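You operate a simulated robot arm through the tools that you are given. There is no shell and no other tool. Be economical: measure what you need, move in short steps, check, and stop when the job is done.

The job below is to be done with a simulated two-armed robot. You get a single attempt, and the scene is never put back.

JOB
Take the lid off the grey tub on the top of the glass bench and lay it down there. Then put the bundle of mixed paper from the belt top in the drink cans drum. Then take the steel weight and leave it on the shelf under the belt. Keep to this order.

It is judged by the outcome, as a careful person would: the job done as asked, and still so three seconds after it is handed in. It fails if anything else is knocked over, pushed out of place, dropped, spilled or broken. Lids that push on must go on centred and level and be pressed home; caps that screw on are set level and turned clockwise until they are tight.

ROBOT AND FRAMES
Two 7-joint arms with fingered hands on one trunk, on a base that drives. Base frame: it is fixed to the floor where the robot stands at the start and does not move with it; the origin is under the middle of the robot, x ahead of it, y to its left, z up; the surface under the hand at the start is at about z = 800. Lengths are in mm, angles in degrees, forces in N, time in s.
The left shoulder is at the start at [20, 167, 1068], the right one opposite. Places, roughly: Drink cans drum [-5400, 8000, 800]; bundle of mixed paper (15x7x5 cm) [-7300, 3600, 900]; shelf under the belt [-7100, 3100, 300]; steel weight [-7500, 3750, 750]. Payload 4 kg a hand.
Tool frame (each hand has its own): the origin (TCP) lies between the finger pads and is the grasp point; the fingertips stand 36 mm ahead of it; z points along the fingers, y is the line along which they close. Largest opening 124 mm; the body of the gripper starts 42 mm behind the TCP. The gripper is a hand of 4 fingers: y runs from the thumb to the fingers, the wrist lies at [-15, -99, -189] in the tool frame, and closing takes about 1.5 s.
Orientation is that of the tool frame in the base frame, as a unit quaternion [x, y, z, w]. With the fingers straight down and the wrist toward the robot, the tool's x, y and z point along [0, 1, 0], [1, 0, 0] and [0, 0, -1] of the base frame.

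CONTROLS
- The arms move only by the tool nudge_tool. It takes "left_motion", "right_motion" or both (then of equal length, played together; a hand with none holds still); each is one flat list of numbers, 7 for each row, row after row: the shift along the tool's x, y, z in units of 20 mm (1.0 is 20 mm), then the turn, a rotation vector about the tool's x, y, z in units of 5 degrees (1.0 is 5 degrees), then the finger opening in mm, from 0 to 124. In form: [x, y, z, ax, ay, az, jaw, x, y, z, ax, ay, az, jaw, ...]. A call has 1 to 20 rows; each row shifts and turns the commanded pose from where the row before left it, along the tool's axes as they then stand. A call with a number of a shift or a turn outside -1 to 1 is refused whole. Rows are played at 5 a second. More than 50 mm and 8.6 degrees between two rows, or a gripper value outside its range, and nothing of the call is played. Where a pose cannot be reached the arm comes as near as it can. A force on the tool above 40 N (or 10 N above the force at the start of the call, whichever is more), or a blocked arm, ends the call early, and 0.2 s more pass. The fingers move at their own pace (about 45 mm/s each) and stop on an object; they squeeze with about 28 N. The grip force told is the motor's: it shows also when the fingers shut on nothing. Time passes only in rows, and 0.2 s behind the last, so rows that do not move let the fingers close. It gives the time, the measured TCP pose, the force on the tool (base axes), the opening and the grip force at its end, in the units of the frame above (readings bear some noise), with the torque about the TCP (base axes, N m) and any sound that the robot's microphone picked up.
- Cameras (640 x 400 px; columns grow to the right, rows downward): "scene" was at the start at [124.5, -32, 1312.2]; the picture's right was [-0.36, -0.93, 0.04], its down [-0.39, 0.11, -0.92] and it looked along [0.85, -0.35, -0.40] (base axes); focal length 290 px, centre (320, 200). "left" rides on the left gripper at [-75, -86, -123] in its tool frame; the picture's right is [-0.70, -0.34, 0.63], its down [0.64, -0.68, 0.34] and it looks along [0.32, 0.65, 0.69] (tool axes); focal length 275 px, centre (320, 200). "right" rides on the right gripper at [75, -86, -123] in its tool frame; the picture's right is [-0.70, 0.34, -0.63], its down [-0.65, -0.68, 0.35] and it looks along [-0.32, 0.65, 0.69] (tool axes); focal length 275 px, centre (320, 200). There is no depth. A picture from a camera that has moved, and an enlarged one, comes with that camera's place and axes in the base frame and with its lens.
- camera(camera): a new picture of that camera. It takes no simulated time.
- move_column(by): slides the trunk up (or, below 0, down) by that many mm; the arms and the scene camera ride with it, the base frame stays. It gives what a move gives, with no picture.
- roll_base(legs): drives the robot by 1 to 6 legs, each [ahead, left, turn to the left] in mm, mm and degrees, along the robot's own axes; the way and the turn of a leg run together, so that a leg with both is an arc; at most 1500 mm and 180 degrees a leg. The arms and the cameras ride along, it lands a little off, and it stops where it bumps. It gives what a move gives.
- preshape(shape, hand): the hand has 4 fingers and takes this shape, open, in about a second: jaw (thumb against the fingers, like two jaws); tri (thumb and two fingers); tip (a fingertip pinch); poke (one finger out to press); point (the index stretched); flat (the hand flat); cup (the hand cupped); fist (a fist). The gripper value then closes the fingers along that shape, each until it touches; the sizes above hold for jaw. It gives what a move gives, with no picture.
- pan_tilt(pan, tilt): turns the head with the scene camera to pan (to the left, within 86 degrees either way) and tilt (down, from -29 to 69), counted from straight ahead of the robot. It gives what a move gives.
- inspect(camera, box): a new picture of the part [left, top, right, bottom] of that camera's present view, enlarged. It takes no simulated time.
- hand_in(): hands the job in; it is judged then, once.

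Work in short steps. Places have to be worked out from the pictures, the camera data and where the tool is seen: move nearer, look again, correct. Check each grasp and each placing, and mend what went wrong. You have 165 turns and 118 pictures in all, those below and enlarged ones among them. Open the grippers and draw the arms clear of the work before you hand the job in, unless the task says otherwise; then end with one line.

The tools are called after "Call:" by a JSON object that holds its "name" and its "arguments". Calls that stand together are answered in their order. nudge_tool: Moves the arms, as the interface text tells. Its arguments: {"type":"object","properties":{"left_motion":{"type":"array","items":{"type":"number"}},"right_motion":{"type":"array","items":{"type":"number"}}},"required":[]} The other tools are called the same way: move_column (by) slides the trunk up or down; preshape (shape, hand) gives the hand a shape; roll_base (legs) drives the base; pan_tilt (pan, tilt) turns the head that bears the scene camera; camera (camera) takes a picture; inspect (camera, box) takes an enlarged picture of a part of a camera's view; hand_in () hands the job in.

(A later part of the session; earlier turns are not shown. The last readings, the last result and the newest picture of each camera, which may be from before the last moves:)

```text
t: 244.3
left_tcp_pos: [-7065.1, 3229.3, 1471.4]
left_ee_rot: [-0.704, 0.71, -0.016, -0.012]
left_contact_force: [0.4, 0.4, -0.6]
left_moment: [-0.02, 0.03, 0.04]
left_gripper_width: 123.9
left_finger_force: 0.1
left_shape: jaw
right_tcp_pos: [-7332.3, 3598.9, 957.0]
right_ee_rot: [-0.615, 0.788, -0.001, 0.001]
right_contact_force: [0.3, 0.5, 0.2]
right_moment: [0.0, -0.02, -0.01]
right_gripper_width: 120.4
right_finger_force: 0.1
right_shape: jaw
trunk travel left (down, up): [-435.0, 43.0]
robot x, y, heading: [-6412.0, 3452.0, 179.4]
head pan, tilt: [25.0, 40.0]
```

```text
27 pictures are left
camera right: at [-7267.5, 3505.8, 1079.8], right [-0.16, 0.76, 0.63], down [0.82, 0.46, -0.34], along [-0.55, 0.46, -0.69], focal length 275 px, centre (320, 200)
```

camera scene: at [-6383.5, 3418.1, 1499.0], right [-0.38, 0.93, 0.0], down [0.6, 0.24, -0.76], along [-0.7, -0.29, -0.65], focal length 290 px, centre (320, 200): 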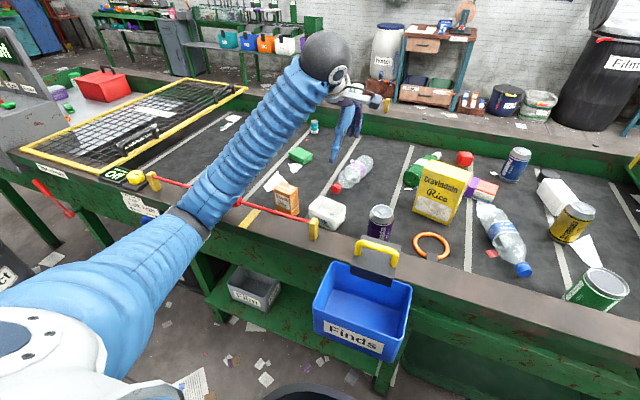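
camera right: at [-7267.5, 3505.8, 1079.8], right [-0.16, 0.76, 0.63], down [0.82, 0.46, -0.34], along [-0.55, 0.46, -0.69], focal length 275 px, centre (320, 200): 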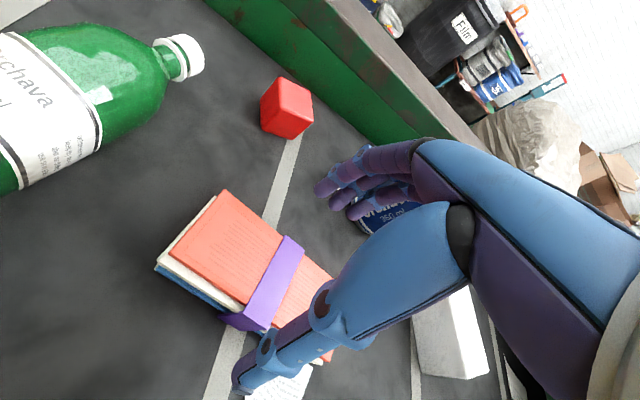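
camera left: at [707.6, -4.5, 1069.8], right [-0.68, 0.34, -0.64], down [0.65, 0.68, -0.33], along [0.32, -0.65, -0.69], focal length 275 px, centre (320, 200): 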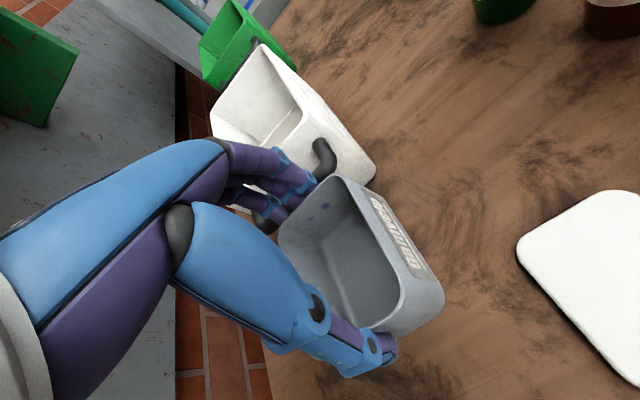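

The band (bundle middle) lies right under the TCP. I descend the rest carefully.

Call:
{"name": "nudge_tool", "arguments": {"right_motion": [0, 0, 1, 0, 0, 0, 120, 0, 0, 1, 0, 0, 0, 120, 0, 0, 1, 0, 0, 0, 120, 0, 0, 0.5, 0, 0, 0, 120, 0, 0, 0.4, 0, 0, 0, 120, 0, 0, 0, 0, 0, 0, 120]}}

Call:
{"name": "camera", "arguments": {"camera": "right"}}

```text
t: 245.7
left_tcp_pos: [-7062.5, 3228.5, 1473.5]
left_ee_rot: [-0.705, 0.709, -0.015, -0.013]
left_contact_force: [-0.4, -0.4, 0.3]
left_moment: [-0.02, 0.0, 0.01]
left_gripper_width: 124.0
left_finger_force: 0.0
left_shape: jaw
right_tcp_pos: [-7330.0, 3599.4, 885.4]
right_ee_rot: [-0.616, 0.787, 0.0, -0.002]
right_contact_force: [5.5, -0.1, 34.3]
right_moment: [0.56, 2.21, -0.07]
right_gripper_width: 118.5
right_finger_force: 0.2
right_shape: jaw
trunk travel left (down, up): [-435.0, 43.0]
robot x, y, heading: [-6411.6, 3456.2, 179.3]
head pan, tilt: [25.0, 40.0]
```

```text
26 pictures are left
camera right: at [-7265.0, 3505.8, 1007.1], right [-0.16, 0.76, 0.63], down [0.82, 0.46, -0.35], along [-0.56, 0.46, -0.69], focal length 275 px, centre (320, 200)
```

right: 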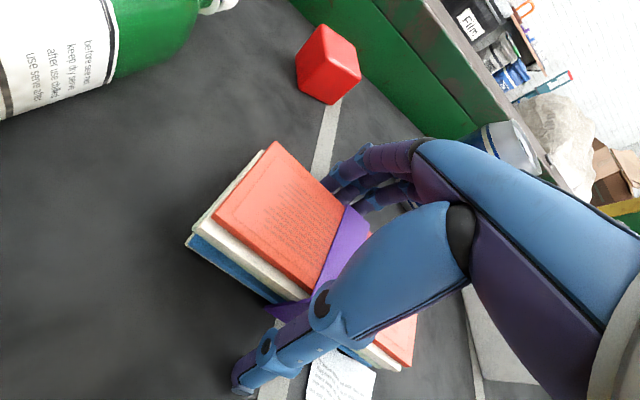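

Fingertips have reached the belt (z ≈ 849). I rise 4 mm and close on the bundle.

Call:
{"name": "nudge_tool", "arguments": {"right_motion": [0, 0, -0.25, 0, 0, 0, 118, 0, 0, 0, 0, 0, 0, 100, 0, 0, 0, 0, 0, 0, 80, 0, 0, 0, 0, 0, 0, 60, 0, 0, 0, 0, 0, 0, 45, 0, 0, 0, 0, 0, 0, 45, 0, 0, 0, 0, 0, 0, 45]}}

Call:
{"name": "nudge_tool", "arguments": {"right_motion": [0, 0, -0.5, 0, 0, 0, 45, 0, 0, -1, 0, 0, 0, 45, 0, 0, -1, 0, 0, 0, 45, 0, 0, 0, 0, 0, 0, 45]}}

Call:
{"name": "camera", "arguments": {"camera": "right"}}

```text
t: 246.8
left_tcp_pos: [-7062.9, 3230.0, 1471.2]
left_ee_rot: [-0.705, 0.709, -0.015, -0.013]
left_contact_force: [-0.7, -0.4, 0.1]
left_moment: [-0.05, -0.06, 0.01]
left_gripper_width: 123.8
left_finger_force: 0.1
left_shape: jaw
right_tcp_pos: [-7328.5, 3594.9, 888.9]
right_ee_rot: [-0.617, 0.787, -0.002, -0.001]
right_contact_force: [24.4, -1.7, 30.7]
right_moment: [0.2, 0.37, 0.03]
right_gripper_width: 87.6
right_finger_force: 28.0
right_shape: jaw
trunk travel left (down, up): [-435.0, 43.0]
robot x, y, heading: [-6407.7, 3452.7, 179.3]
head pan, tilt: [25.0, 40.0]
stopped in row 5 (right hand): the force on the tool passed its limit at 46 N (the readings are from after the stop); the commanded pose is now the measured one
```

```text
t: 247.8
left_tcp_pos: [-7066.5, 3230.1, 1471.6]
left_ee_rot: [-0.705, 0.709, -0.014, -0.012]
left_contact_force: [0.5, 0.8, -0.4]
left_moment: [-0.03, 0.0, 0.01]
left_gripper_width: 123.8
left_finger_force: 0.1
left_shape: jaw
right_tcp_pos: [-7329.6, 3596.2, 932.6]
right_ee_rot: [-0.617, 0.787, -0.003, 0.002]
right_contact_force: [-0.2, 0.0, -2.6]
right_moment: [-0.04, -0.04, 0.03]
right_gripper_width: 90.8
right_finger_force: 28.0
right_shape: jaw
trunk travel left (down, up): [-435.0, 43.0]
robot x, y, heading: [-6407.7, 3457.6, 179.2]
head pan, tilt: [25.0, 40.0]
```

```text
25 pictures are left
camera right: at [-7265.1, 3503.1, 1055.4], right [-0.17, 0.76, 0.63], down [0.82, 0.46, -0.34], along [-0.55, 0.46, -0.7], focal length 275 px, centre (320, 200)
```

right: 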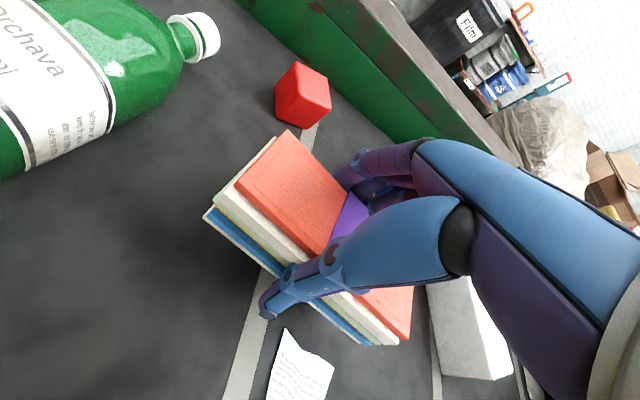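

The bundle is held and lifted. I raise it high over everything, then back off from the belt.

Call:
{"name": "nudge_tool", "arguments": {"right_motion": [0, 0, -1, 0, 0, 0, 45, 0, 0, -1, 0, 0, 0, 45, 0, 0, -1, 0, 0, 0, 45, 0, 0, -1, 0, 0, 0, 45, 0, 0, -1, 0, 0, 0, 45, 0, 0, -1, 0, 0, 0, 45, 0, 0, -1, 0, 0, 0, 45, 0, 0, -1, 0, 0, 0, 45, 0, 0, -1, 0, 0, 0, 45, 0, 0, -1, 0, 0, 0, 45, 0, 0, -1, 0, 0, 0, 45, 0, 0, -1, 0, 0, 0, 45, 0, 0, -1, 0, 0, 0, 45, 0, 0, -1, 0, 0, 0, 45, 0, 0, -1, 0, 0, 0, 45, 0, 0, -1, 0, 0, 0, 45, 0, 0, -1, 0, 0, 0, 45, 0, 0, 0, 0, 0, 0, 45]}}

Call:
{"name": "roll_base", "arguments": {"legs": [[-1000, 0, 0], [0, 0, -88]]}}

Call:
{"name": "pan_tilt", "arguments": {"pan": 0, "tilt": 15}}

Call:
{"name": "camera", "arguments": {"camera": "scene"}}

```text
t: 251.6
left_tcp_pos: [-7067.1, 3228.0, 1470.2]
left_ee_rot: [-0.705, 0.709, -0.015, -0.011]
left_contact_force: [0.0, -0.3, -0.7]
left_moment: [0.0, 0.01, -0.01]
left_gripper_width: 124.0
left_finger_force: 0.1
left_shape: jaw
right_tcp_pos: [-7332.1, 3597.7, 1273.6]
right_ee_rot: [-0.617, 0.787, -0.003, 0.002]
right_contact_force: [0.1, -1.0, -2.3]
right_moment: [-0.02, -0.04, 0.01]
right_gripper_width: 90.9
right_finger_force: 28.2
right_shape: jaw
trunk travel left (down, up): [-435.0, 43.0]
robot x, y, heading: [-6411.7, 3453.5, 179.4]
head pan, tilt: [25.0, 40.0]
```

```text
t: 260.5
left_tcp_pos: [-5659.6, 4095.2, 1471.5]
left_ee_rot: [-0.004, 1.0, -0.003, -0.019]
left_contact_force: [0.1, 0.3, 0.2]
left_moment: [0.01, -0.02, 0.02]
left_gripper_width: 123.8
left_finger_force: 0.0
left_shape: jaw
right_tcp_pos: [-5296.4, 4366.2, 1274.1]
right_ee_rot: [0.112, 0.994, -0.003, 0.0]
right_contact_force: [0.5, -0.3, -1.6]
right_moment: [-0.03, 0.03, -0.03]
right_gripper_width: 90.7
right_finger_force: 27.7
right_shape: jaw
trunk travel left (down, up): [-435.0, 43.0]
robot x, y, heading: [-5424.1, 3443.0, 90.3]
head pan, tilt: [25.0, 40.0]
```

```text
t: 261.4
left_tcp_pos: [-5660.1, 4094.2, 1472.3]
left_ee_rot: [-0.004, 1.0, -0.002, -0.02]
left_contact_force: [0.5, -0.2, -0.5]
left_moment: [-0.02, -0.03, 0.0]
left_gripper_width: 123.7
left_finger_force: 0.0
left_shape: jaw
right_tcp_pos: [-5296.2, 4365.9, 1274.0]
right_ee_rot: [0.112, 0.994, -0.003, -0.001]
right_contact_force: [-0.5, -0.7, -2.1]
right_moment: [0.02, 0.03, 0.02]
right_gripper_width: 90.7
right_finger_force: 28.1
right_shape: jaw
trunk travel left (down, up): [-435.0, 43.0]
robot x, y, heading: [-5424.2, 3442.0, 90.2]
head pan, tilt: [0.0, 15.0]
```

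```text
24 pictures are left
camera scene: at [-5425.5, 3528.3, 1538.4], right [1.0, 0.0, 0.0], down [0.0, -0.27, -0.96], along [0.0, 0.96, -0.27], focal length 290 px, centre (320, 200)
```

scene: 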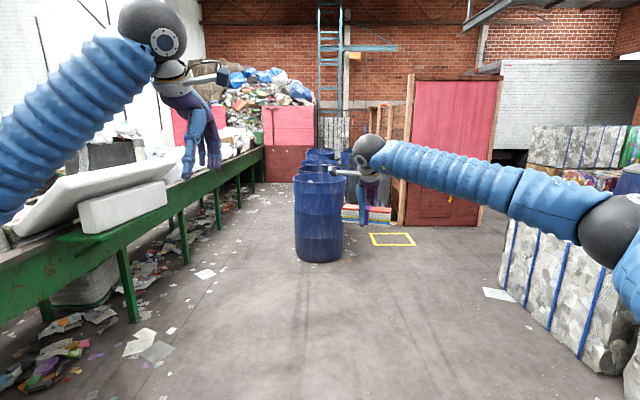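

The drum row starts at about (-5425, 6700). I drive up to its right side to read the labels.

Call:
{"name": "roll_base", "arguments": {"legs": [[1400, -400, 0], [1000, -350, 0]]}}

Call:
{"name": "pan_tilt", "arguments": {"pan": 15, "tilt": 25}}

Call:
{"name": "camera", "arguments": {"camera": "scene"}}

```text
t: 273.7
left_tcp_pos: [-4944.4, 6515.3, 1471.3]
left_ee_rot: [-0.011, 1.0, -0.002, -0.019]
left_contact_force: [0.4, -0.3, 0.0]
left_moment: [0.01, -0.02, 0.0]
left_gripper_width: 124.0
left_finger_force: 0.1
left_shape: jaw
right_tcp_pos: [-4583.2, 6789.8, 1274.2]
right_ee_rot: [0.105, 0.994, -0.004, 0.0]
right_contact_force: [-1.0, -1.3, -2.4]
right_moment: [-0.01, 0.05, 0.02]
right_gripper_width: 90.5
right_finger_force: 27.7
right_shape: jaw
trunk travel left (down, up): [-435.0, 43.0]
robot x, y, heading: [-4699.8, 5863.2, 91.1]
head pan, tilt: [0.0, 15.0]
```

```text
t: 274.5
left_tcp_pos: [-4943.9, 6513.9, 1471.6]
left_ee_rot: [-0.011, 1.0, -0.003, -0.019]
left_contact_force: [-0.5, 0.2, 0.4]
left_moment: [0.0, -0.01, -0.02]
left_gripper_width: 123.7
left_finger_force: 0.0
left_shape: jaw
right_tcp_pos: [-4583.7, 6791.9, 1273.9]
right_ee_rot: [0.106, 0.994, -0.003, -0.001]
right_contact_force: [0.3, -0.4, -2.5]
right_moment: [-0.04, 0.02, -0.03]
right_gripper_width: 90.8
right_finger_force: 27.9
right_shape: jaw
trunk travel left (down, up): [-435.0, 43.0]
robot x, y, heading: [-4699.9, 5864.9, 91.0]
head pan, tilt: [15.0, 25.0]
```

```text
23 pictures are left
camera scene: at [-4725.5, 5946.7, 1522.3], right [0.96, 0.28, 0.0], down [0.12, -0.41, -0.9], along [-0.25, 0.87, -0.43], focal length 290 px, centre (320, 200)
```

scene: 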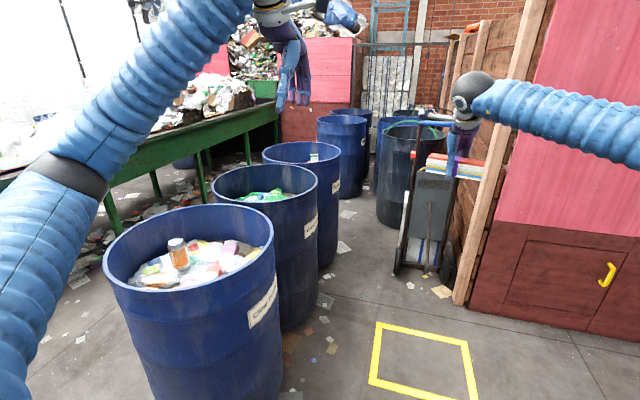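

Call:
{"name": "inspect", "arguments": {"camera": "scene", "box": [240, 100, 400, 330]}}

```text
1.74 times, centred on (320, 215) of scene
camera zoom: at [-4725.5, 5946.7, 1522.3], right [0.96, 0.28, 0.0], down [0.12, -0.41, -0.9], along [-0.25, 0.87, -0.43], focal length 505 px, centre (320, 174)
```

zoom: 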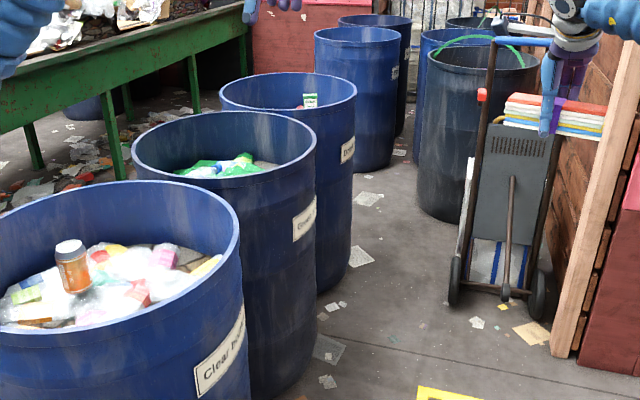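

The third drum (≈(-5430, 7915)) should be "Drink cans". I pass at a distance, turn left, then sidestep toward it.

Call:
{"name": "roll_base", "arguments": {"legs": [[650, -200, 0], [0, 0, 70], [428, -846, 0]]}}

Call:
{"name": "pan_tilt", "arguments": {"pan": -10, "tilt": 35}}

Call:
{"name": "camera", "arguments": {"camera": "scene"}}

```text
t: 285.7
left_tcp_pos: [-5335.7, 7418.1, 1470.9]
left_ee_rot: [-0.59, 0.807, -0.013, -0.014]
left_contact_force: [0.0, 0.9, -0.4]
left_moment: [0.0, 0.02, -0.01]
left_gripper_width: 124.1
left_finger_force: 0.1
left_shape: jaw
right_tcp_pos: [-5479.3, 7849.0, 1272.7]
right_ee_rot: [-0.492, 0.871, -0.002, 0.002]
right_contact_force: [0.3, -0.5, -1.7]
right_moment: [-0.01, -0.04, 0.02]
right_gripper_width: 90.6
right_finger_force: 27.5
right_shape: jaw
trunk travel left (down, up): [-435.0, 43.0]
robot x, y, heading: [-4643.0, 7436.6, 162.0]
head pan, tilt: [15.0, 25.0]
```

```text
t: 286.6
left_tcp_pos: [-5335.6, 7418.4, 1471.5]
left_ee_rot: [-0.59, 0.807, -0.013, -0.015]
left_contact_force: [-0.4, -0.5, -0.3]
left_moment: [0.0, 0.05, -0.04]
left_gripper_width: 123.9
left_finger_force: 0.0
left_shape: jaw
right_tcp_pos: [-5479.7, 7847.3, 1274.2]
right_ee_rot: [-0.491, 0.871, -0.003, 0.001]
right_contact_force: [-0.3, 0.3, -2.3]
right_moment: [-0.03, -0.04, -0.02]
right_gripper_width: 90.6
right_finger_force: 28.0
right_shape: jaw
trunk travel left (down, up): [-435.0, 43.0]
robot x, y, heading: [-4642.0, 7437.4, 162.0]
head pan, tilt: [-10.0, 35.0]
```

```text
21 pictures are left
camera scene: at [-4713.2, 7475.0, 1506.6], right [0.47, 0.88, 0.0], down [0.51, -0.27, -0.82], along [-0.72, 0.38, -0.58], focal length 290 px, centre (320, 200)
```

scene: 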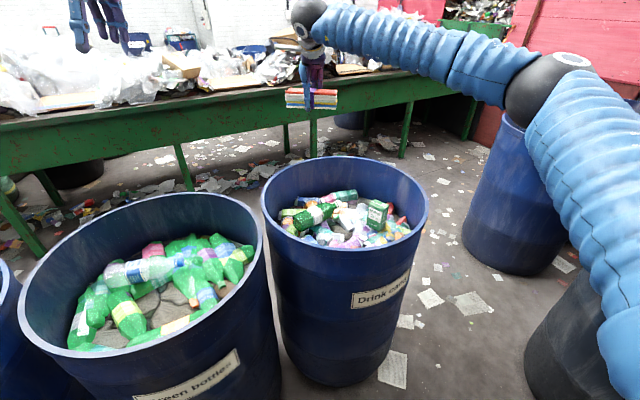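

The centre drum reads "Drink cans". I move the bundle over its middle and lower it to the rim.

Call:
{"name": "nudge_tool", "arguments": {"right_motion": [-0.93, 0.275, 0, 0, 0, 0, 45, -0.93, 0.275, 0, 0, 0, 0, 45, -0.93, 0.275, 0, 0, 0, 0, 45, -0.93, 0.275, 0, 0, 0, 0, 45, -0.93, 0.275, 0, 0, 0, 0, 45, -0.93, 0.275, 0, 0, 0, 0, 45, 0, 0, 1, 0, 0, 0, 45, 0, 0, 1, 0, 0, 0, 45, 0, 0, 1, 0, 0, 0, 45, 0, 0, 1, 0, 0, 0, 45, 0, 0, 1, 0, 0, 0, 45, 0, 0, 1, 0, 0, 0, 45, 0, 0, 1, 0, 0, 0, 45, 0, 0, 1, 0, 0, 0, 45, 0, 0, 1, 0, 0, 0, 45, 0, 0, 1, 0, 0, 0, 45, 0, 0, 1, 0, 0, 0, 45, 0, 0, 1, 0, 0, 0, 45, 0, 0, 0, 0, 0, 0, 45]}}

Call:
{"name": "camera", "arguments": {"camera": "scene"}}

```text
t: 290.6
left_tcp_pos: [-5336.8, 7418.2, 1471.0]
left_ee_rot: [-0.59, 0.807, -0.013, -0.014]
left_contact_force: [-0.5, -0.3, 0.5]
left_moment: [0.0, 0.01, -0.01]
left_gripper_width: 123.9
left_finger_force: 0.0
left_shape: jaw
right_tcp_pos: [-5449.9, 7960.7, 1033.9]
right_ee_rot: [-0.492, 0.871, -0.002, 0.001]
right_contact_force: [-0.5, 0.3, -2.1]
right_moment: [-0.01, 0.0, -0.01]
right_gripper_width: 90.5
right_finger_force: 28.3
right_shape: jaw
trunk travel left (down, up): [-435.0, 43.0]
robot x, y, heading: [-4642.8, 7437.8, 161.9]
head pan, tilt: [-10.0, 35.0]
```

```text
20 pictures are left
camera scene: at [-4712.9, 7475.3, 1506.6], right [0.47, 0.88, 0.0], down [0.51, -0.27, -0.82], along [-0.72, 0.38, -0.58], focal length 290 px, centre (320, 200)
```

scene: 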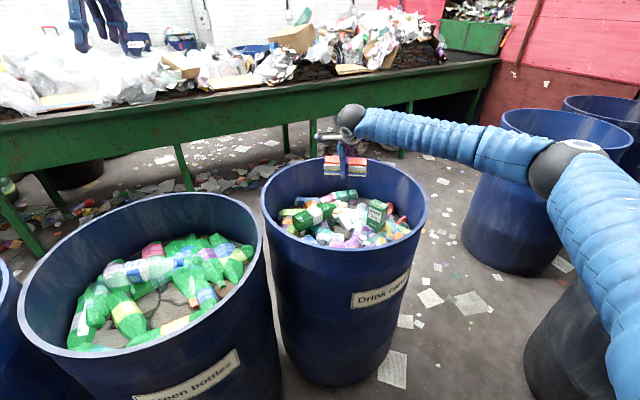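

Centred over the drum. I lower it inside until it nearly rests on the contents.

Call:
{"name": "nudge_tool", "arguments": {"right_motion": [0, 0, 1, 0, 0, 0, 45, 0, 0, 1, 0, 0, 0, 45, 0, 0, 1, 0, 0, 0, 45, 0, 0, 1, 0, 0, 0, 45, 0, 0, 1, 0, 0, 0, 45, 0, 0, 1, 0, 0, 0, 45, 0, 0, 0.5, 0, 0, 0, 45, 0, 0, 0.5, 0, 0, 0, 45, 0, 0, 0.5, 0, 0, 0, 45, 0, 0, 0, 0, 0, 0, 45]}}

Call:
{"name": "inspect", "arguments": {"camera": "scene", "box": [240, 100, 460, 260]}}

```text
t: 292.8
left_tcp_pos: [-5336.1, 7416.7, 1472.4]
left_ee_rot: [-0.59, 0.807, -0.013, -0.014]
left_contact_force: [-0.3, -0.6, -0.4]
left_moment: [-0.02, 0.0, -0.01]
left_gripper_width: 123.9
left_finger_force: 0.0
left_shape: jaw
right_tcp_pos: [-5446.8, 7958.2, 883.6]
right_ee_rot: [-0.491, 0.871, -0.003, 0.001]
right_contact_force: [0.4, 0.2, -1.7]
right_moment: [-0.04, -0.06, -0.01]
right_gripper_width: 90.6
right_finger_force: 28.1
right_shape: jaw
trunk travel left (down, up): [-435.0, 43.0]
robot x, y, heading: [-4642.7, 7436.7, 162.1]
head pan, tilt: [-10.0, 35.0]
```

```text
2.50 times, centred on (350, 180) of scene
camera zoom: at [-4712.9, 7475.3, 1506.6], right [0.47, 0.88, 0.0], down [0.51, -0.27, -0.82], along [-0.72, 0.38, -0.58], focal length 726 px, centre (245, 250)
```

zoom: 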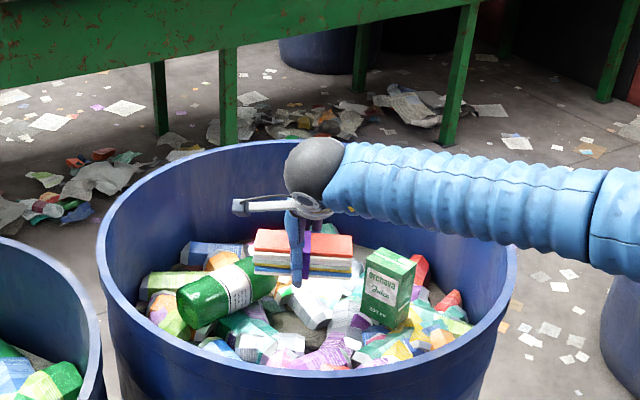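

The contents look like cartons; I read the label closely before releasing.

Call:
{"name": "inspect", "arguments": {"camera": "scene", "box": [340, 255, 420, 315]}}

```text
6.67 times, centred on (380, 285) of scene
camera zoom: at [-4712.9, 7475.3, 1506.6], right [0.47, 0.88, 0.0], down [0.51, -0.27, -0.82], along [-0.72, 0.38, -0.58], focal length 1935 px, centre (-80, -367)
```

zoom: 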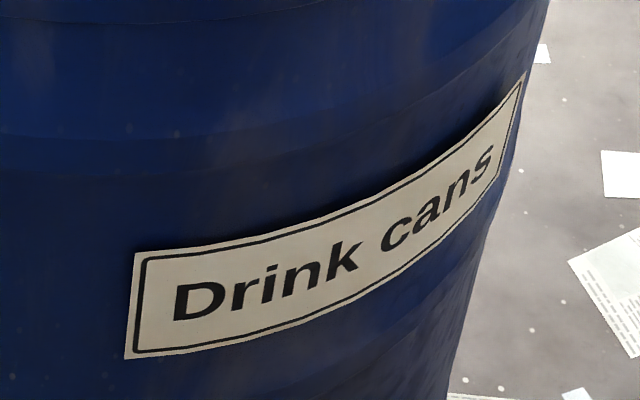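

It is "Drink cans". I lower further until contact with the contents.

Call:
{"name": "nudge_tool", "arguments": {"right_motion": [0, 0, 0.5, 0, 0, 0, 45, 0, 0, 0.5, 0, 0, 0, 45, 0, 0, 0.5, 0, 0, 0, 45, 0, 0, 0.4, 0, 0, 0, 45, 0, 0, 0.4, 0, 0, 0, 45, 0, 0, 0.4, 0, 0, 0, 45, 0, 0, 0.4, 0, 0, 0, 45, 0, 0, 0, 0, 0, 0, 45]}}

Call:
{"name": "inspect", "arguments": {"camera": "scene", "box": [240, 100, 460, 260]}}

```text
t: 294.5
left_tcp_pos: [-5334.7, 7418.0, 1471.8]
left_ee_rot: [-0.589, 0.808, -0.012, -0.014]
left_contact_force: [-0.7, 0.2, 0.0]
left_moment: [-0.03, -0.05, -0.02]
left_gripper_width: 123.7
left_finger_force: 0.1
left_shape: jaw
right_tcp_pos: [-5450.8, 7960.6, 831.4]
right_ee_rot: [-0.492, 0.871, 0.001, -0.004]
right_contact_force: [6.8, -0.7, 26.5]
right_moment: [0.58, 0.62, -0.35]
right_gripper_width: 89.5
right_finger_force: 28.4
right_shape: jaw
trunk travel left (down, up): [-435.0, 43.0]
robot x, y, heading: [-4643.3, 7429.2, 162.0]
head pan, tilt: [-10.0, 35.0]
stopped in row 8 (right hand): the force on the tool passed its limit at 43 N (the readings are from after the stop); the commanded pose is now the measured one
```

```text
2.50 times, centred on (350, 180) of scene
camera zoom: at [-4711.7, 7474.9, 1506.6], right [0.47, 0.88, 0.0], down [0.51, -0.27, -0.82], along [-0.72, 0.38, -0.58], focal length 726 px, centre (245, 250)
```

zoom: 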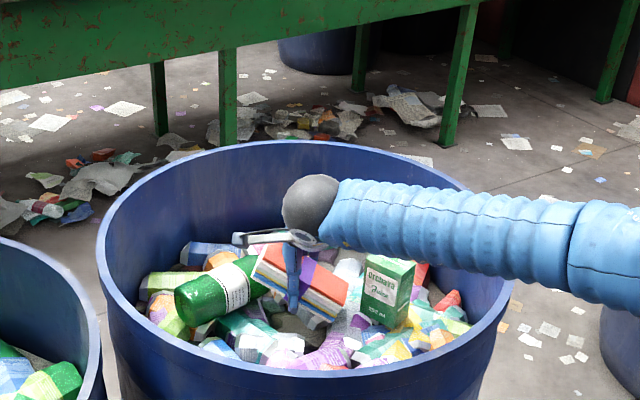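

Contact. I rise a few mm, release, and come straight up out of the drum.

Call:
{"name": "nudge_tool", "arguments": {"right_motion": [0, 0, -0.3, 0, 0, 0, 45, 0, 0, 0, 0, 0, 0, 90, 0, 0, 0, 0, 0, 0, 110, 0, 0, 0, 0, 0, 0, 124, 0, 0, 0, 0, 0, 0, 124, 0, 0, -0.5, 0, 0, 0, 124, 0, 0, -1, 0, 0, 0, 124, 0, 0, -1, 0, 0, 0, 124, 0, 0, -1, 0, 0, 0, 124, 0, 0, -1, 0, 0, 0, 124, 0, 0, -1, 0, 0, 0, 124, 0, 0, -1, 0, 0, 0, 124, 0, 0, -1, 0, 0, 0, 124, 0, 0, -1, 0, 0, 0, 124, 0, 0, -1, 0, 0, 0, 124, 0, 0, -1, 0, 0, 0, 124, 0, 0, -1, 0, 0, 0, 124, 0, 0, -1, 0, 0, 0, 124, 0, 0, -1, 0, 0, 0, 124, 0, 0, -1, 0, 0, 0, 124]}}

Call:
{"name": "nudge_tool", "arguments": {"right_motion": [0, 0, -1, 0, 0, 0, 124, 0, 0, -1, 0, 0, 0, 124, 0, 0, -1, 0, 0, 0, 124, 0, 0, -1, 0, 0, 0, 124, 0, 0, -1, 0, 0, 0, 124, 0, 0, -1, 0, 0, 0, 124, 0, 0, -1, 0, 0, 0, 124]}}

Call:
{"name": "inspect", "arguments": {"camera": "scene", "box": [240, 100, 460, 260]}}

```text
t: 298.7
left_tcp_pos: [-5334.3, 7417.7, 1471.7]
left_ee_rot: [-0.59, 0.807, -0.013, -0.014]
left_contact_force: [-0.3, -1.2, -0.2]
left_moment: [-0.04, 0.04, -0.02]
left_gripper_width: 123.7
left_finger_force: 0.1
left_shape: jaw
right_tcp_pos: [-5448.2, 7961.0, 1122.8]
right_ee_rot: [-0.492, 0.871, -0.001, -0.001]
right_contact_force: [0.3, 1.2, 0.5]
right_moment: [0.04, 0.0, 0.03]
right_gripper_width: 123.8
right_finger_force: 0.1
right_shape: jaw
trunk travel left (down, up): [-435.0, 43.0]
robot x, y, heading: [-4641.8, 7437.5, 162.0]
head pan, tilt: [-10.0, 35.0]
```

```text
t: 300.3
left_tcp_pos: [-5335.1, 7417.1, 1471.3]
left_ee_rot: [-0.59, 0.807, -0.013, -0.015]
left_contact_force: [-0.4, 1.0, -0.5]
left_moment: [0.01, 0.0, 0.0]
left_gripper_width: 123.8
left_finger_force: 0.1
left_shape: jaw
right_tcp_pos: [-5449.3, 7960.4, 1263.0]
right_ee_rot: [-0.491, 0.871, 0.0, -0.001]
right_contact_force: [-0.3, -0.3, -0.2]
right_moment: [0.01, -0.01, 0.0]
right_gripper_width: 123.8
right_finger_force: 0.2
right_shape: jaw
trunk travel left (down, up): [-435.0, 43.0]
robot x, y, heading: [-4641.4, 7432.0, 161.9]
head pan, tilt: [-10.0, 35.0]
```

```text
2.50 times, centred on (350, 180) of scene
camera zoom: at [-4712.5, 7474.9, 1506.6], right [0.47, 0.88, 0.0], down [0.51, -0.27, -0.82], along [-0.72, 0.38, -0.58], focal length 726 px, centre (245, 250)
```

zoom: 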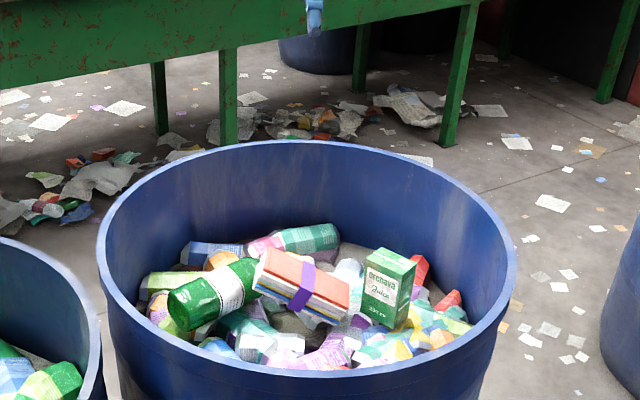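

The bundle lies in the Drink cans drum. Now back toward the belt; I'll stand side-on (heading +y) so that the left arm can reach across it.

Call:
{"name": "roll_base", "arguments": {"legs": [[-428, 846, 0], [0, 0, -72], [-1450, 850, 0], [-1450, 830, 0]]}}

Call:
{"name": "pan_tilt", "arguments": {"pan": 80, "tilt": 35}}

Call:
{"name": "camera", "arguments": {"camera": "scene"}}

```text
refused: leg 3 is longer than a leg can be; nothing moved
```

```text
t: 301.9
left_tcp_pos: [-5335.0, 7417.8, 1471.0]
left_ee_rot: [-0.59, 0.807, -0.013, -0.014]
left_contact_force: [0.2, -0.2, -0.2]
left_moment: [0.01, -0.01, 0.0]
left_gripper_width: 124.1
left_finger_force: 0.1
left_shape: jaw
right_tcp_pos: [-5448.4, 7961.6, 1262.9]
right_ee_rot: [-0.492, 0.871, 0.0, 0.0]
right_contact_force: [0.0, -0.2, 0.1]
right_moment: [-0.02, 0.01, 0.03]
right_gripper_width: 123.4
right_finger_force: 0.2
right_shape: jaw
trunk travel left (down, up): [-435.0, 43.0]
robot x, y, heading: [-4640.9, 7437.1, 161.9]
head pan, tilt: [80.0, 35.0]
```

```text
15 pictures are left
camera scene: at [-4676.6, 7356.2, 1506.9], right [-0.88, 0.47, -0.01], down [0.27, 0.5, -0.82], along [-0.38, -0.72, -0.57], focal length 290 px, centre (320, 200)
```

scene: 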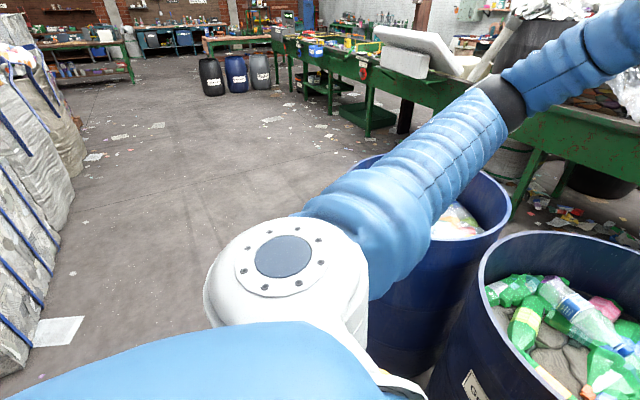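

A leg was too long; I split it.

Call:
{"name": "roll_base", "arguments": {"legs": [[-428, 846, 0], [0, 0, -72], [-970, 560, 0], [-970, 560, 0], [-960, 560, 0]]}}

Call:
{"name": "pan_tilt", "arguments": {"pan": 80, "tilt": 35}}

Call:
{"name": "camera", "arguments": {"camera": "scene"}}

```text
t: 325.8
left_tcp_pos: [-6440.6, 4297.9, 1471.6]
left_ee_rot: [0.004, 1.0, -0.003, -0.019]
left_contact_force: [-0.4, 0.4, -0.5]
left_moment: [0.01, 0.01, -0.03]
left_gripper_width: 123.9
left_finger_force: 0.0
left_shape: jaw
right_tcp_pos: [-5955.7, 4566.8, 1261.5]
right_ee_rot: [0.12, 0.993, 0.0, -0.001]
right_contact_force: [0.7, -1.5, 0.6]
right_moment: [0.0, 0.0, -0.01]
right_gripper_width: 123.5
right_finger_force: 0.0
right_shape: jaw
trunk travel left (down, up): [-435.0, 43.0]
robot x, y, heading: [-6219.7, 3641.7, 89.2]
head pan, tilt: [80.0, 35.0]
```

```text
t: 326.4
left_tcp_pos: [-6440.1, 4298.6, 1471.5]
left_ee_rot: [0.004, 1.0, -0.002, -0.019]
left_contact_force: [0.2, 0.2, -0.3]
left_moment: [-0.02, 0.02, 0.01]
left_gripper_width: 123.9
left_finger_force: 0.1
left_shape: jaw
right_tcp_pos: [-5956.2, 4567.9, 1262.4]
right_ee_rot: [0.12, 0.993, 0.001, -0.001]
right_contact_force: [0.1, -0.4, 0.1]
right_moment: [0.0, 0.02, -0.01]
right_gripper_width: 123.7
right_finger_force: 0.1
right_shape: jaw
trunk travel left (down, up): [-435.0, 43.0]
robot x, y, heading: [-6212.3, 3643.5, 89.0]
head pan, tilt: [80.0, 35.0]
```

```text
14 pictures are left
camera scene: at [-6303.4, 3650.9, 1506.9], right [0.19, 0.98, -0.01], down [0.56, -0.11, -0.82], along [-0.8, 0.15, -0.57], focal length 290 px, centre (320, 200)
```

scene: 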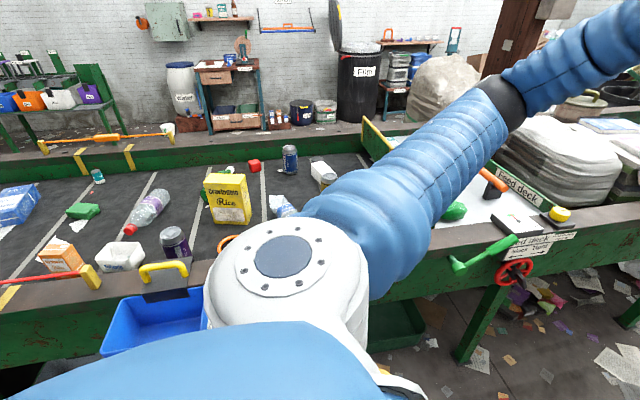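

Free floor here. I sidestep left toward the belt and swing the left hand over the belt, high, to look at the presumed weight.

Call:
{"name": "roll_base", "arguments": {"legs": [[90, 250, 1]]}}

Call:
{"name": "nudge_tool", "arguments": {"left_motion": [-0.8, -1, 0, 0, 0, -0.5, 90, -0.8, -1, 0, 0, 0, -0.5, 90, -0.8, -1, 0, 0, 0, -0.5, 90, -0.8, -1, 0, 0, 0, -0.5, 90, -0.8, -1, 0, 0, 0, -0.5, 90, 0, 0, 0, 0, 0, 0, 90]}}

```text
t: 328.3
left_tcp_pos: [-6702.0, 4383.2, 1471.1]
left_ee_rot: [-0.006, 1.0, -0.003, -0.019]
left_contact_force: [-1.0, 0.6, 0.2]
left_moment: [-0.03, 0.01, 0.02]
left_gripper_width: 123.7
left_finger_force: 0.0
left_shape: jaw
right_tcp_pos: [-6222.3, 4662.6, 1262.3]
right_ee_rot: [0.11, 0.994, 0.0, 0.0]
right_contact_force: [0.0, 0.5, 0.2]
right_moment: [0.01, 0.04, -0.01]
right_gripper_width: 123.6
right_finger_force: 0.2
right_shape: jaw
trunk travel left (down, up): [-435.0, 43.0]
robot x, y, heading: [-6461.3, 3727.6, 90.2]
head pan, tilt: [80.0, 35.0]
```

```text
t: 329.7
left_tcp_pos: [-6613.9, 4291.3, 1468.0]
left_ee_rot: [-0.115, 0.993, 0.0, -0.018]
left_contact_force: [0.0, -0.2, 0.4]
left_moment: [-0.03, 0.0, 0.0]
left_gripper_width: 90.3
left_finger_force: 0.1
left_shape: jaw
right_tcp_pos: [-6222.6, 4662.2, 1261.7]
right_ee_rot: [0.11, 0.994, 0.0, 0.0]
right_contact_force: [-0.6, 0.5, -0.4]
right_moment: [0.0, -0.01, -0.02]
right_gripper_width: 123.7
right_finger_force: 0.1
right_shape: jaw
trunk travel left (down, up): [-435.0, 43.0]
robot x, y, heading: [-6465.6, 3726.3, 90.2]
head pan, tilt: [80.0, 35.0]
```

I had the sign reversed; I rotate the hand to the 135° closing direction and carry it across to above the dark cylinder.

Call:
{"name": "nudge_tool", "arguments": {"left_motion": [0, 0, 0, 0, 0, -0.92, 90, 0, 0, 0, 0, 0, -0.92, 90, 0, 0, 0, 0, 0, -0.92, 90, 0, 0, 0, 0, 0, -0.92, 90, 0, 0, 0, 0, 0, -0.92, 90, 0, 0, 0, 0, 0, -0.92, 90, 0, 0, 0, 0, 0, -0.92, 90, 1, 0.3, 0, 0, 0, 0, 90, 1, 0.3, 0, 0, 0, 0, 90, 1, 0.3, 0, 0, 0, 0, 90, 1, 0.3, 0, 0, 0, 0, 90, 1, 0.3, 0, 0, 0, 0, 90, 1, 0.3, 0, 0, 0, 0, 90, 1, 0.3, 0, 0, 0, 0, 90, 1, 0.3, 0, 0, 0, 0, 90, 1, 0.3, 0, 0, 0, 0, 90, 1, 0.3, 0, 0, 0, 0, 90, 1, 0.3, 0, 0, 0, 0, 90, 1, 0.3, 0, 0, 0, 0, 90, 1, 0.3, 0, 0, 0, 0, 90]}}

Call:
{"name": "nudge_tool", "arguments": {"left_motion": [1, 0.3, 0, 0, 0, 0, 90, 1, 0.3, 0, 0, 0, 0, 90, 1, 0.3, 0, 0, 0, 0, 90, 1, 0.3, 0, 0, 0, 0, 90, 1, 0.3, 0, 0, 0, 0, 90, 1, 0.3, 0, 0, 0, 0, 90, 1, 0.3, 0, 0, 0, 0, 90, 1, 0.3, 0, 0, 0, 0, 90, 1, 0.3, 0, 0, 0, 0, 90, 1, 0.3, 0, 0, 0, 0, 90, 1, 0.3, 0, 0, 0, 0, 90, 1, 0.3, 0, 0, 0, 0, 90, 1, 0.3, 0, 0, 0, 0, 90, 1, 0.3, 0, 0, 0, 0, 90, 1, 0.3, 0, 0, 0, 0, 90, 1, 0.3, 0.5, 0, 0, 0, 90, 1, 0.3, 0.5, 0, 0, 0, 90, 1, 0.3, 0.5, 0, 0, 0, 90, 1, 0.3, 0.5, 0, 0, 0, 90, 1, 0.3, 0.5, 0, 0, 0, 90]}}

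```text
t: 333.9
left_tcp_pos: [-6850.2, 4159.3, 1479.2]
left_ee_rot: [-0.386, 0.922, 0.005, -0.019]
left_contact_force: [-0.5, -0.7, 0.2]
left_moment: [-0.01, 0.0, 0.02]
left_gripper_width: 90.0
left_finger_force: 0.1
left_shape: jaw
right_tcp_pos: [-6222.7, 4661.5, 1263.9]
right_ee_rot: [0.111, 0.994, 0.0, -0.001]
right_contact_force: [0.5, 0.3, 0.4]
right_moment: [-0.01, -0.03, -0.03]
right_gripper_width: 123.7
right_finger_force: 0.1
right_shape: jaw
trunk travel left (down, up): [-435.0, 43.0]
robot x, y, heading: [-6461.8, 3731.3, 90.4]
head pan, tilt: [80.0, 35.0]
```

```text
t: 338.1
left_tcp_pos: [-7186.0, 4130.6, 1409.6]
left_ee_rot: [-0.386, 0.922, 0.006, -0.019]
left_contact_force: [0.0, -0.5, 0.0]
left_moment: [0.02, -0.03, 0.02]
left_gripper_width: 90.2
left_finger_force: 0.0
left_shape: jaw
left hand out of reach, approached as far as the arm can: row 4, 5, 6, 7, 8, 9, 10, 11, 12, 13, 14, 15, 16, 17
right_tcp_pos: [-6222.6, 4660.9, 1263.3]
right_ee_rot: [0.11, 0.994, 0.0, -0.001]
right_contact_force: [-0.3, 0.3, 0.4]
right_moment: [0.0, -0.01, -0.01]
right_gripper_width: 123.4
right_finger_force: 0.1
right_shape: jaw
trunk travel left (down, up): [-435.0, 43.0]
robot x, y, heading: [-6464.9, 3733.6, 90.4]
head pan, tilt: [80.0, 35.0]
```

Some rows were out of reach at that height; I let it settle lower and see where it gets to.

Call:
{"name": "nudge_tool", "arguments": {"left_motion": [0, 0, 1, 0, 0, 0, 90, 0, 0, 1, 0, 0, 0, 90, 0, 0, 1, 0, 0, 0, 90, 0, 0, 1, 0, 0, 0, 90, 0, 0, 0, 0, 0, 0, 90, 0, 0, 0, 0, 0, 0, 90]}}

```text
t: 339.5
left_tcp_pos: [-7188.2, 4131.1, 1331.4]
left_ee_rot: [-0.386, 0.922, 0.006, -0.019]
left_contact_force: [-0.3, 0.3, -0.2]
left_moment: [-0.05, 0.03, -0.01]
left_gripper_width: 90.1
left_finger_force: 0.0
left_shape: jaw
right_tcp_pos: [-6222.8, 4661.6, 1262.3]
right_ee_rot: [0.109, 0.994, 0.0, -0.002]
right_contact_force: [-0.2, 0.1, -0.2]
right_moment: [0.02, 0.01, 0.0]
right_gripper_width: 123.7
right_finger_force: 0.0
right_shape: jaw
trunk travel left (down, up): [-435.0, 43.0]
robot x, y, heading: [-6465.1, 3731.9, 90.2]
head pan, tilt: [80.0, 35.0]
```

I try continuing toward the weight at this lower height.

Call:
{"name": "nudge_tool", "arguments": {"left_motion": [0.95, -0.06, 0.5, 0, 0, 0, 90, 0.95, -0.06, 0.5, 0, 0, 0, 90, 0.95, -0.06, 0.5, 0, 0, 0, 90, 0.95, -0.06, 0.5, 0, 0, 0, 90, 0.95, -0.06, 0, 0, 0, 0, 90, 0.95, -0.06, 0, 0, 0, 0, 90, 0.95, -0.06, 0, 0, 0, 0, 90, 0.95, -0.06, 0, 0, 0, 0, 90, 0.95, -0.06, 0, 0, 0, 0, 90, 0, 0, 0, 0, 0, 0, 90]}}

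Call:
{"name": "camera", "arguments": {"camera": "left"}}

```text
t: 341.7
left_tcp_pos: [-7302.3, 4003.5, 1296.9]
left_ee_rot: [-0.385, 0.923, 0.005, -0.018]
left_contact_force: [0.2, 0.5, -0.1]
left_moment: [-0.03, -0.01, -0.01]
left_gripper_width: 90.2
left_finger_force: 0.0
left_shape: jaw
right_tcp_pos: [-6222.9, 4662.3, 1262.1]
right_ee_rot: [0.11, 0.994, 0.0, -0.002]
right_contact_force: [0.2, 0.5, -0.1]
right_moment: [0.03, -0.02, 0.02]
right_gripper_width: 123.6
right_finger_force: 0.0
right_shape: jaw
trunk travel left (down, up): [-435.0, 43.0]
robot x, y, heading: [-6465.8, 3731.8, 90.4]
head pan, tilt: [80.0, 35.0]
```

```text
13 pictures are left
camera left: at [-7182.9, 3997.0, 1413.9], right [0.7, 0.26, -0.66], down [0.02, -0.94, -0.34], along [-0.71, 0.23, -0.67], focal length 275 px, centre (320, 200)
```

left: 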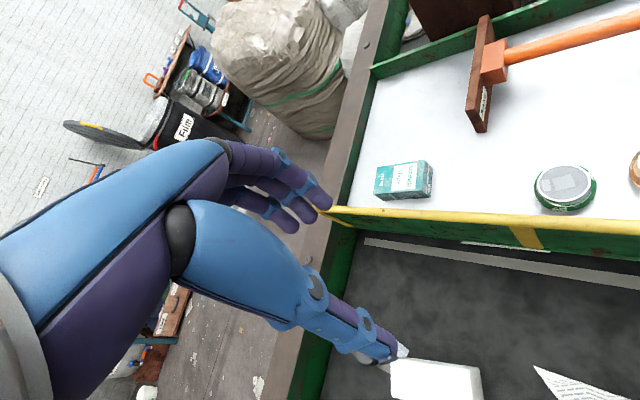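

Reachable now. I go on to above the weight, descending to ~1150.

Call:
{"name": "nudge_tool", "arguments": {"left_motion": [0.975, 0.17, 0.56, 0, 0, 0, 90, 0.975, 0.17, 0.56, 0, 0, 0, 90, 0.975, 0.17, 0.56, 0, 0, 0, 90, 0.975, 0.17, 0.56, 0, 0, 0, 90, 0.975, 0.17, 0.56, 0, 0, 0, 90, 0.975, 0.17, 0.56, 0, 0, 0, 90, 0.975, 0.17, 0.56, 0, 0, 0, 90, 0.975, 0.17, 0.56, 0, 0, 0, 90, 0.975, 0.17, 0.56, 0, 0, 0, 90, 0.975, 0.17, 0.56, 0, 0, 0, 90, 0.975, 0.17, 0.56, 0, 0, 0, 90, 0.975, 0.17, 0.56, 0, 0, 0, 90, 0.975, 0.17, 0.56, 0, 0, 0, 90, 0, 0, 0, 0, 0, 0, 90]}}

Call:
{"name": "camera", "arguments": {"camera": "left"}}

```text
t: 344.7
left_tcp_pos: [-7515.9, 3851.2, 1158.7]
left_ee_rot: [-0.387, 0.922, 0.005, -0.019]
left_contact_force: [-0.5, 0.1, 0.1]
left_moment: [0.01, 0.0, 0.03]
left_gripper_width: 90.1
left_finger_force: 0.1
left_shape: jaw
right_tcp_pos: [-6222.3, 4661.4, 1262.1]
right_ee_rot: [0.109, 0.994, 0.0, -0.002]
right_contact_force: [-0.1, 0.9, -0.3]
right_moment: [-0.03, 0.02, 0.01]
right_gripper_width: 123.9
right_finger_force: 0.0
right_shape: jaw
trunk travel left (down, up): [-435.0, 43.0]
robot x, y, heading: [-6463.4, 3731.5, 90.2]
head pan, tilt: [80.0, 35.0]
```

```text
12 pictures are left
camera left: at [-7396.8, 3845.5, 1277.0], right [0.7, 0.26, -0.66], down [0.02, -0.94, -0.34], along [-0.71, 0.23, -0.67], focal length 275 px, centre (320, 200)
```

left: 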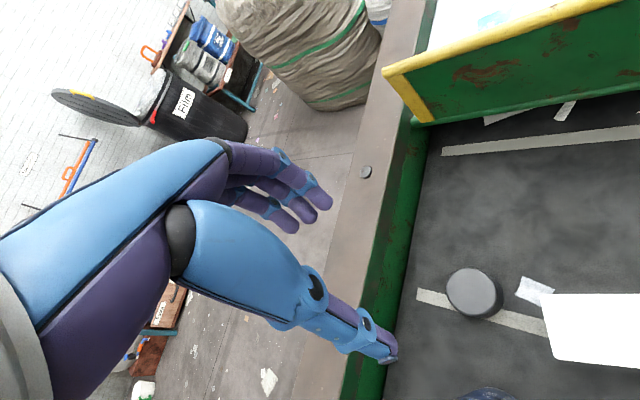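

The grey cylinder is the steel weight, at ≈(-7503, 3866), with free gaps for thumb and fingers along this closing line. I correct position and tilt, and descend to 930.

Call:
{"name": "nudge_tool", "arguments": {"left_motion": [-0.99, 0.06, 0, 0.28, -0.36, 0, 100, 0, 0, 1, 0, 0, 0, 100, 0, 0, 1, 0, 0, 0, 100, 0, 0, 1, 0, 0, 0, 100, 0, 0, 1, 0, 0, 0, 100, 0, 0, 1, 0, 0, 0, 100, 0, 0, 1, 0, 0, 0, 100, 0, 0, 1, 0, 0, 0, 100, 0, 0, 1, 0, 0, 0, 100, 0, 0, 1, 0, 0, 0, 100, 0, 0, 1, 0, 0, 0, 100, 0, 0, 0.8, 0, 0, 0, 100, 0, 0, 0, 0, 0, 0, 100]}}

Call:
{"name": "camera", "arguments": {"camera": "left"}}

```text
t: 347.5
left_tcp_pos: [-7504.7, 3866.9, 940.9]
left_ee_rot: [-0.386, 0.923, 0.0, 0.0]
left_contact_force: [0.0, 0.2, 0.1]
left_moment: [0.0, 0.01, -0.02]
left_gripper_width: 99.7
left_finger_force: 0.0
left_shape: jaw
right_tcp_pos: [-6222.1, 4661.3, 1262.9]
right_ee_rot: [0.109, 0.994, 0.0, -0.001]
right_contact_force: [0.5, -0.8, 1.0]
right_moment: [0.0, 0.02, -0.02]
right_gripper_width: 123.5
right_finger_force: 0.0
right_shape: jaw
trunk travel left (down, up): [-435.0, 43.0]
robot x, y, heading: [-6466.2, 3732.1, 90.5]
head pan, tilt: [80.0, 35.0]
```

```text
11 pictures are left
camera left: at [-7389.5, 3860.6, 1064.9], right [0.73, 0.26, -0.63], down [0.03, -0.94, -0.35], along [-0.68, 0.23, -0.69], focal length 275 px, centre (320, 200)
```

left: 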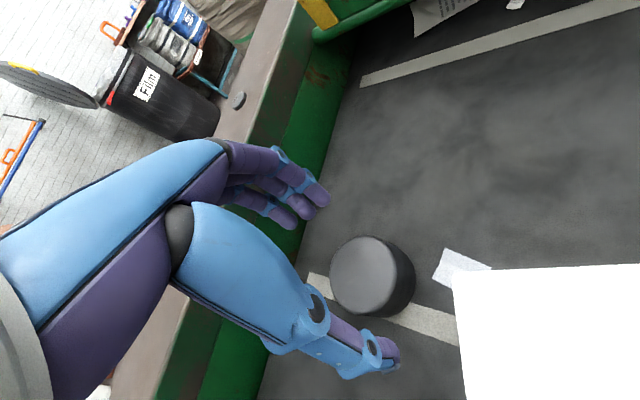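

Perfectly centred. I descend to grasp height and close.

Call:
{"name": "nudge_tool", "arguments": {"left_motion": [0, 0, 0.7, 0, 0, 0, 100, 0, 0, 0.7, 0, 0, 0, 100, 0, 0, 0.5, 0, 0, 0, 100, 0, 0, 0.4, 0, 0, 0, 100, 0, 0, 0, 0, 0, 0, 100, 0, 0, 0, 0, 0, 0, 80, 0, 0, 0, 0, 0, 0, 65, 0, 0, 0, 0, 0, 0, 50, 0, 0, 0, 0, 0, 0, 40, 0, 0, 0, 0, 0, 0, 40, 0, 0, 0, 0, 0, 0, 40]}}

```text
t: 349.9
left_tcp_pos: [-7503.7, 3866.6, 897.7]
left_ee_rot: [-0.386, 0.923, 0.0, 0.001]
left_contact_force: [8.0, -3.7, 6.5]
left_moment: [-0.12, -0.21, -0.04]
left_gripper_width: 74.4
left_finger_force: 28.5
left_shape: jaw
right_tcp_pos: [-6221.8, 4662.2, 1262.4]
right_ee_rot: [0.109, 0.994, 0.0, -0.001]
right_contact_force: [-0.8, 0.5, -0.1]
right_moment: [-0.05, -0.01, 0.01]
right_gripper_width: 123.7
right_finger_force: 0.1
right_shape: jaw
trunk travel left (down, up): [-435.0, 43.0]
robot x, y, heading: [-6461.6, 3734.0, 90.4]
head pan, tilt: [80.0, 35.0]
```

Gripped at 74 mm. I lift and check.

Call:
{"name": "nudge_tool", "arguments": {"left_motion": [0, 0, -0.4, 0, 0, 0, 40, 0, 0, -0.8, 0, 0, 0, 40, 0, 0, -1, 0, 0, 0, 40, 0, 0, -1, 0, 0, 0, 40, 0, 0, -1, 0, 0, 0, 40, 0, 0, 0, 0, 0, 0, 40]}}

Call:
{"name": "camera", "arguments": {"camera": "left"}}

```text
t: 351.3
left_tcp_pos: [-7505.2, 3866.2, 979.3]
left_ee_rot: [-0.385, 0.923, -0.001, 0.001]
left_contact_force: [0.0, -0.1, -5.7]
left_moment: [-0.02, -0.04, 0.01]
left_gripper_width: 75.8
left_finger_force: 28.3
left_shape: jaw
right_tcp_pos: [-6222.8, 4661.7, 1262.0]
right_ee_rot: [0.11, 0.994, 0.0, 0.0]
right_contact_force: [-0.7, -1.0, 0.2]
right_moment: [-0.01, 0.03, -0.02]
right_gripper_width: 123.8
right_finger_force: 0.1
right_shape: jaw
trunk travel left (down, up): [-435.0, 43.0]
robot x, y, heading: [-6464.3, 3731.3, 90.5]
head pan, tilt: [80.0, 35.0]
```

```text
10 pictures are left
camera left: at [-7390.1, 3860.0, 1103.8], right [0.73, 0.26, -0.63], down [0.03, -0.94, -0.35], along [-0.68, 0.23, -0.69], focal length 275 px, centre (320, 200)
```

left: 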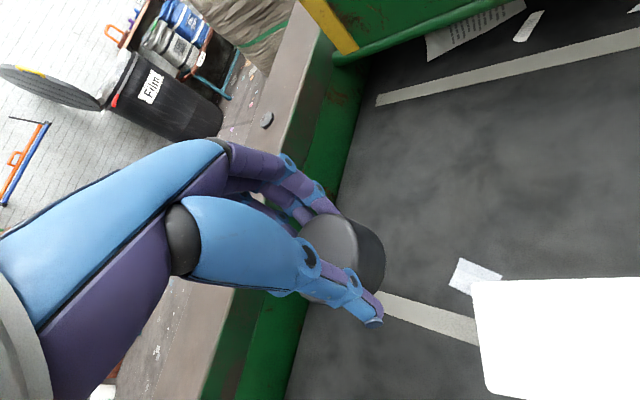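

The weight (≈0.6 kg) is held. I lift it straight up to ~1160, then drive away from the belt sideways.

Call:
{"name": "nudge_tool", "arguments": {"left_motion": [0, 0, -1, 0, 0, 0, 40, 0, 0, -1, 0, 0, 0, 40, 0, 0, -1, 0, 0, 0, 40, 0, 0, -1, 0, 0, 0, 40, 0, 0, -1, 0, 0, 0, 40, 0, 0, -1, 0, 0, 0, 40, 0, 0, -1, 0, 0, 0, 40, 0, 0, -1, 0, 0, 0, 40, 0, 0, -1, 0, 0, 0, 40, 0, 0, 0, 0, 0, 0, 40]}}

Call:
{"name": "roll_base", "arguments": {"legs": [[0, -1000, 0]]}}

```text
t: 353.5
left_tcp_pos: [-7504.9, 3866.4, 1158.2]
left_ee_rot: [-0.386, 0.922, -0.001, 0.002]
left_contact_force: [-1.6, 0.8, -5.9]
left_moment: [-0.03, -0.04, -0.01]
left_gripper_width: 76.2
left_finger_force: 28.1
left_shape: jaw
right_tcp_pos: [-6224.2, 4661.6, 1262.1]
right_ee_rot: [0.109, 0.994, 0.0, -0.001]
right_contact_force: [0.1, 0.5, -0.1]
right_moment: [-0.02, 0.0, -0.01]
right_gripper_width: 123.5
right_finger_force: 0.0
right_shape: jaw
trunk travel left (down, up): [-435.0, 43.0]
robot x, y, heading: [-6463.2, 3726.0, 90.3]
head pan, tilt: [80.0, 35.0]
```

```text
t: 358.8
left_tcp_pos: [-6486.3, 3875.6, 1159.4]
left_ee_rot: [-0.385, 0.923, -0.001, 0.001]
left_contact_force: [-0.6, 0.0, -6.0]
left_moment: [0.0, -0.05, -0.01]
left_gripper_width: 75.7
left_finger_force: 28.0
left_shape: jaw
right_tcp_pos: [-5204.2, 4668.0, 1261.9]
right_ee_rot: [0.11, 0.994, -0.001, 0.0]
right_contact_force: [-0.2, -0.9, 0.8]
right_moment: [0.0, 0.03, -0.01]
right_gripper_width: 123.8
right_finger_force: 0.1
right_shape: jaw
trunk travel left (down, up): [-435.0, 43.0]
robot x, y, heading: [-5447.0, 3738.7, 90.6]
head pan, tilt: [80.0, 35.0]
```

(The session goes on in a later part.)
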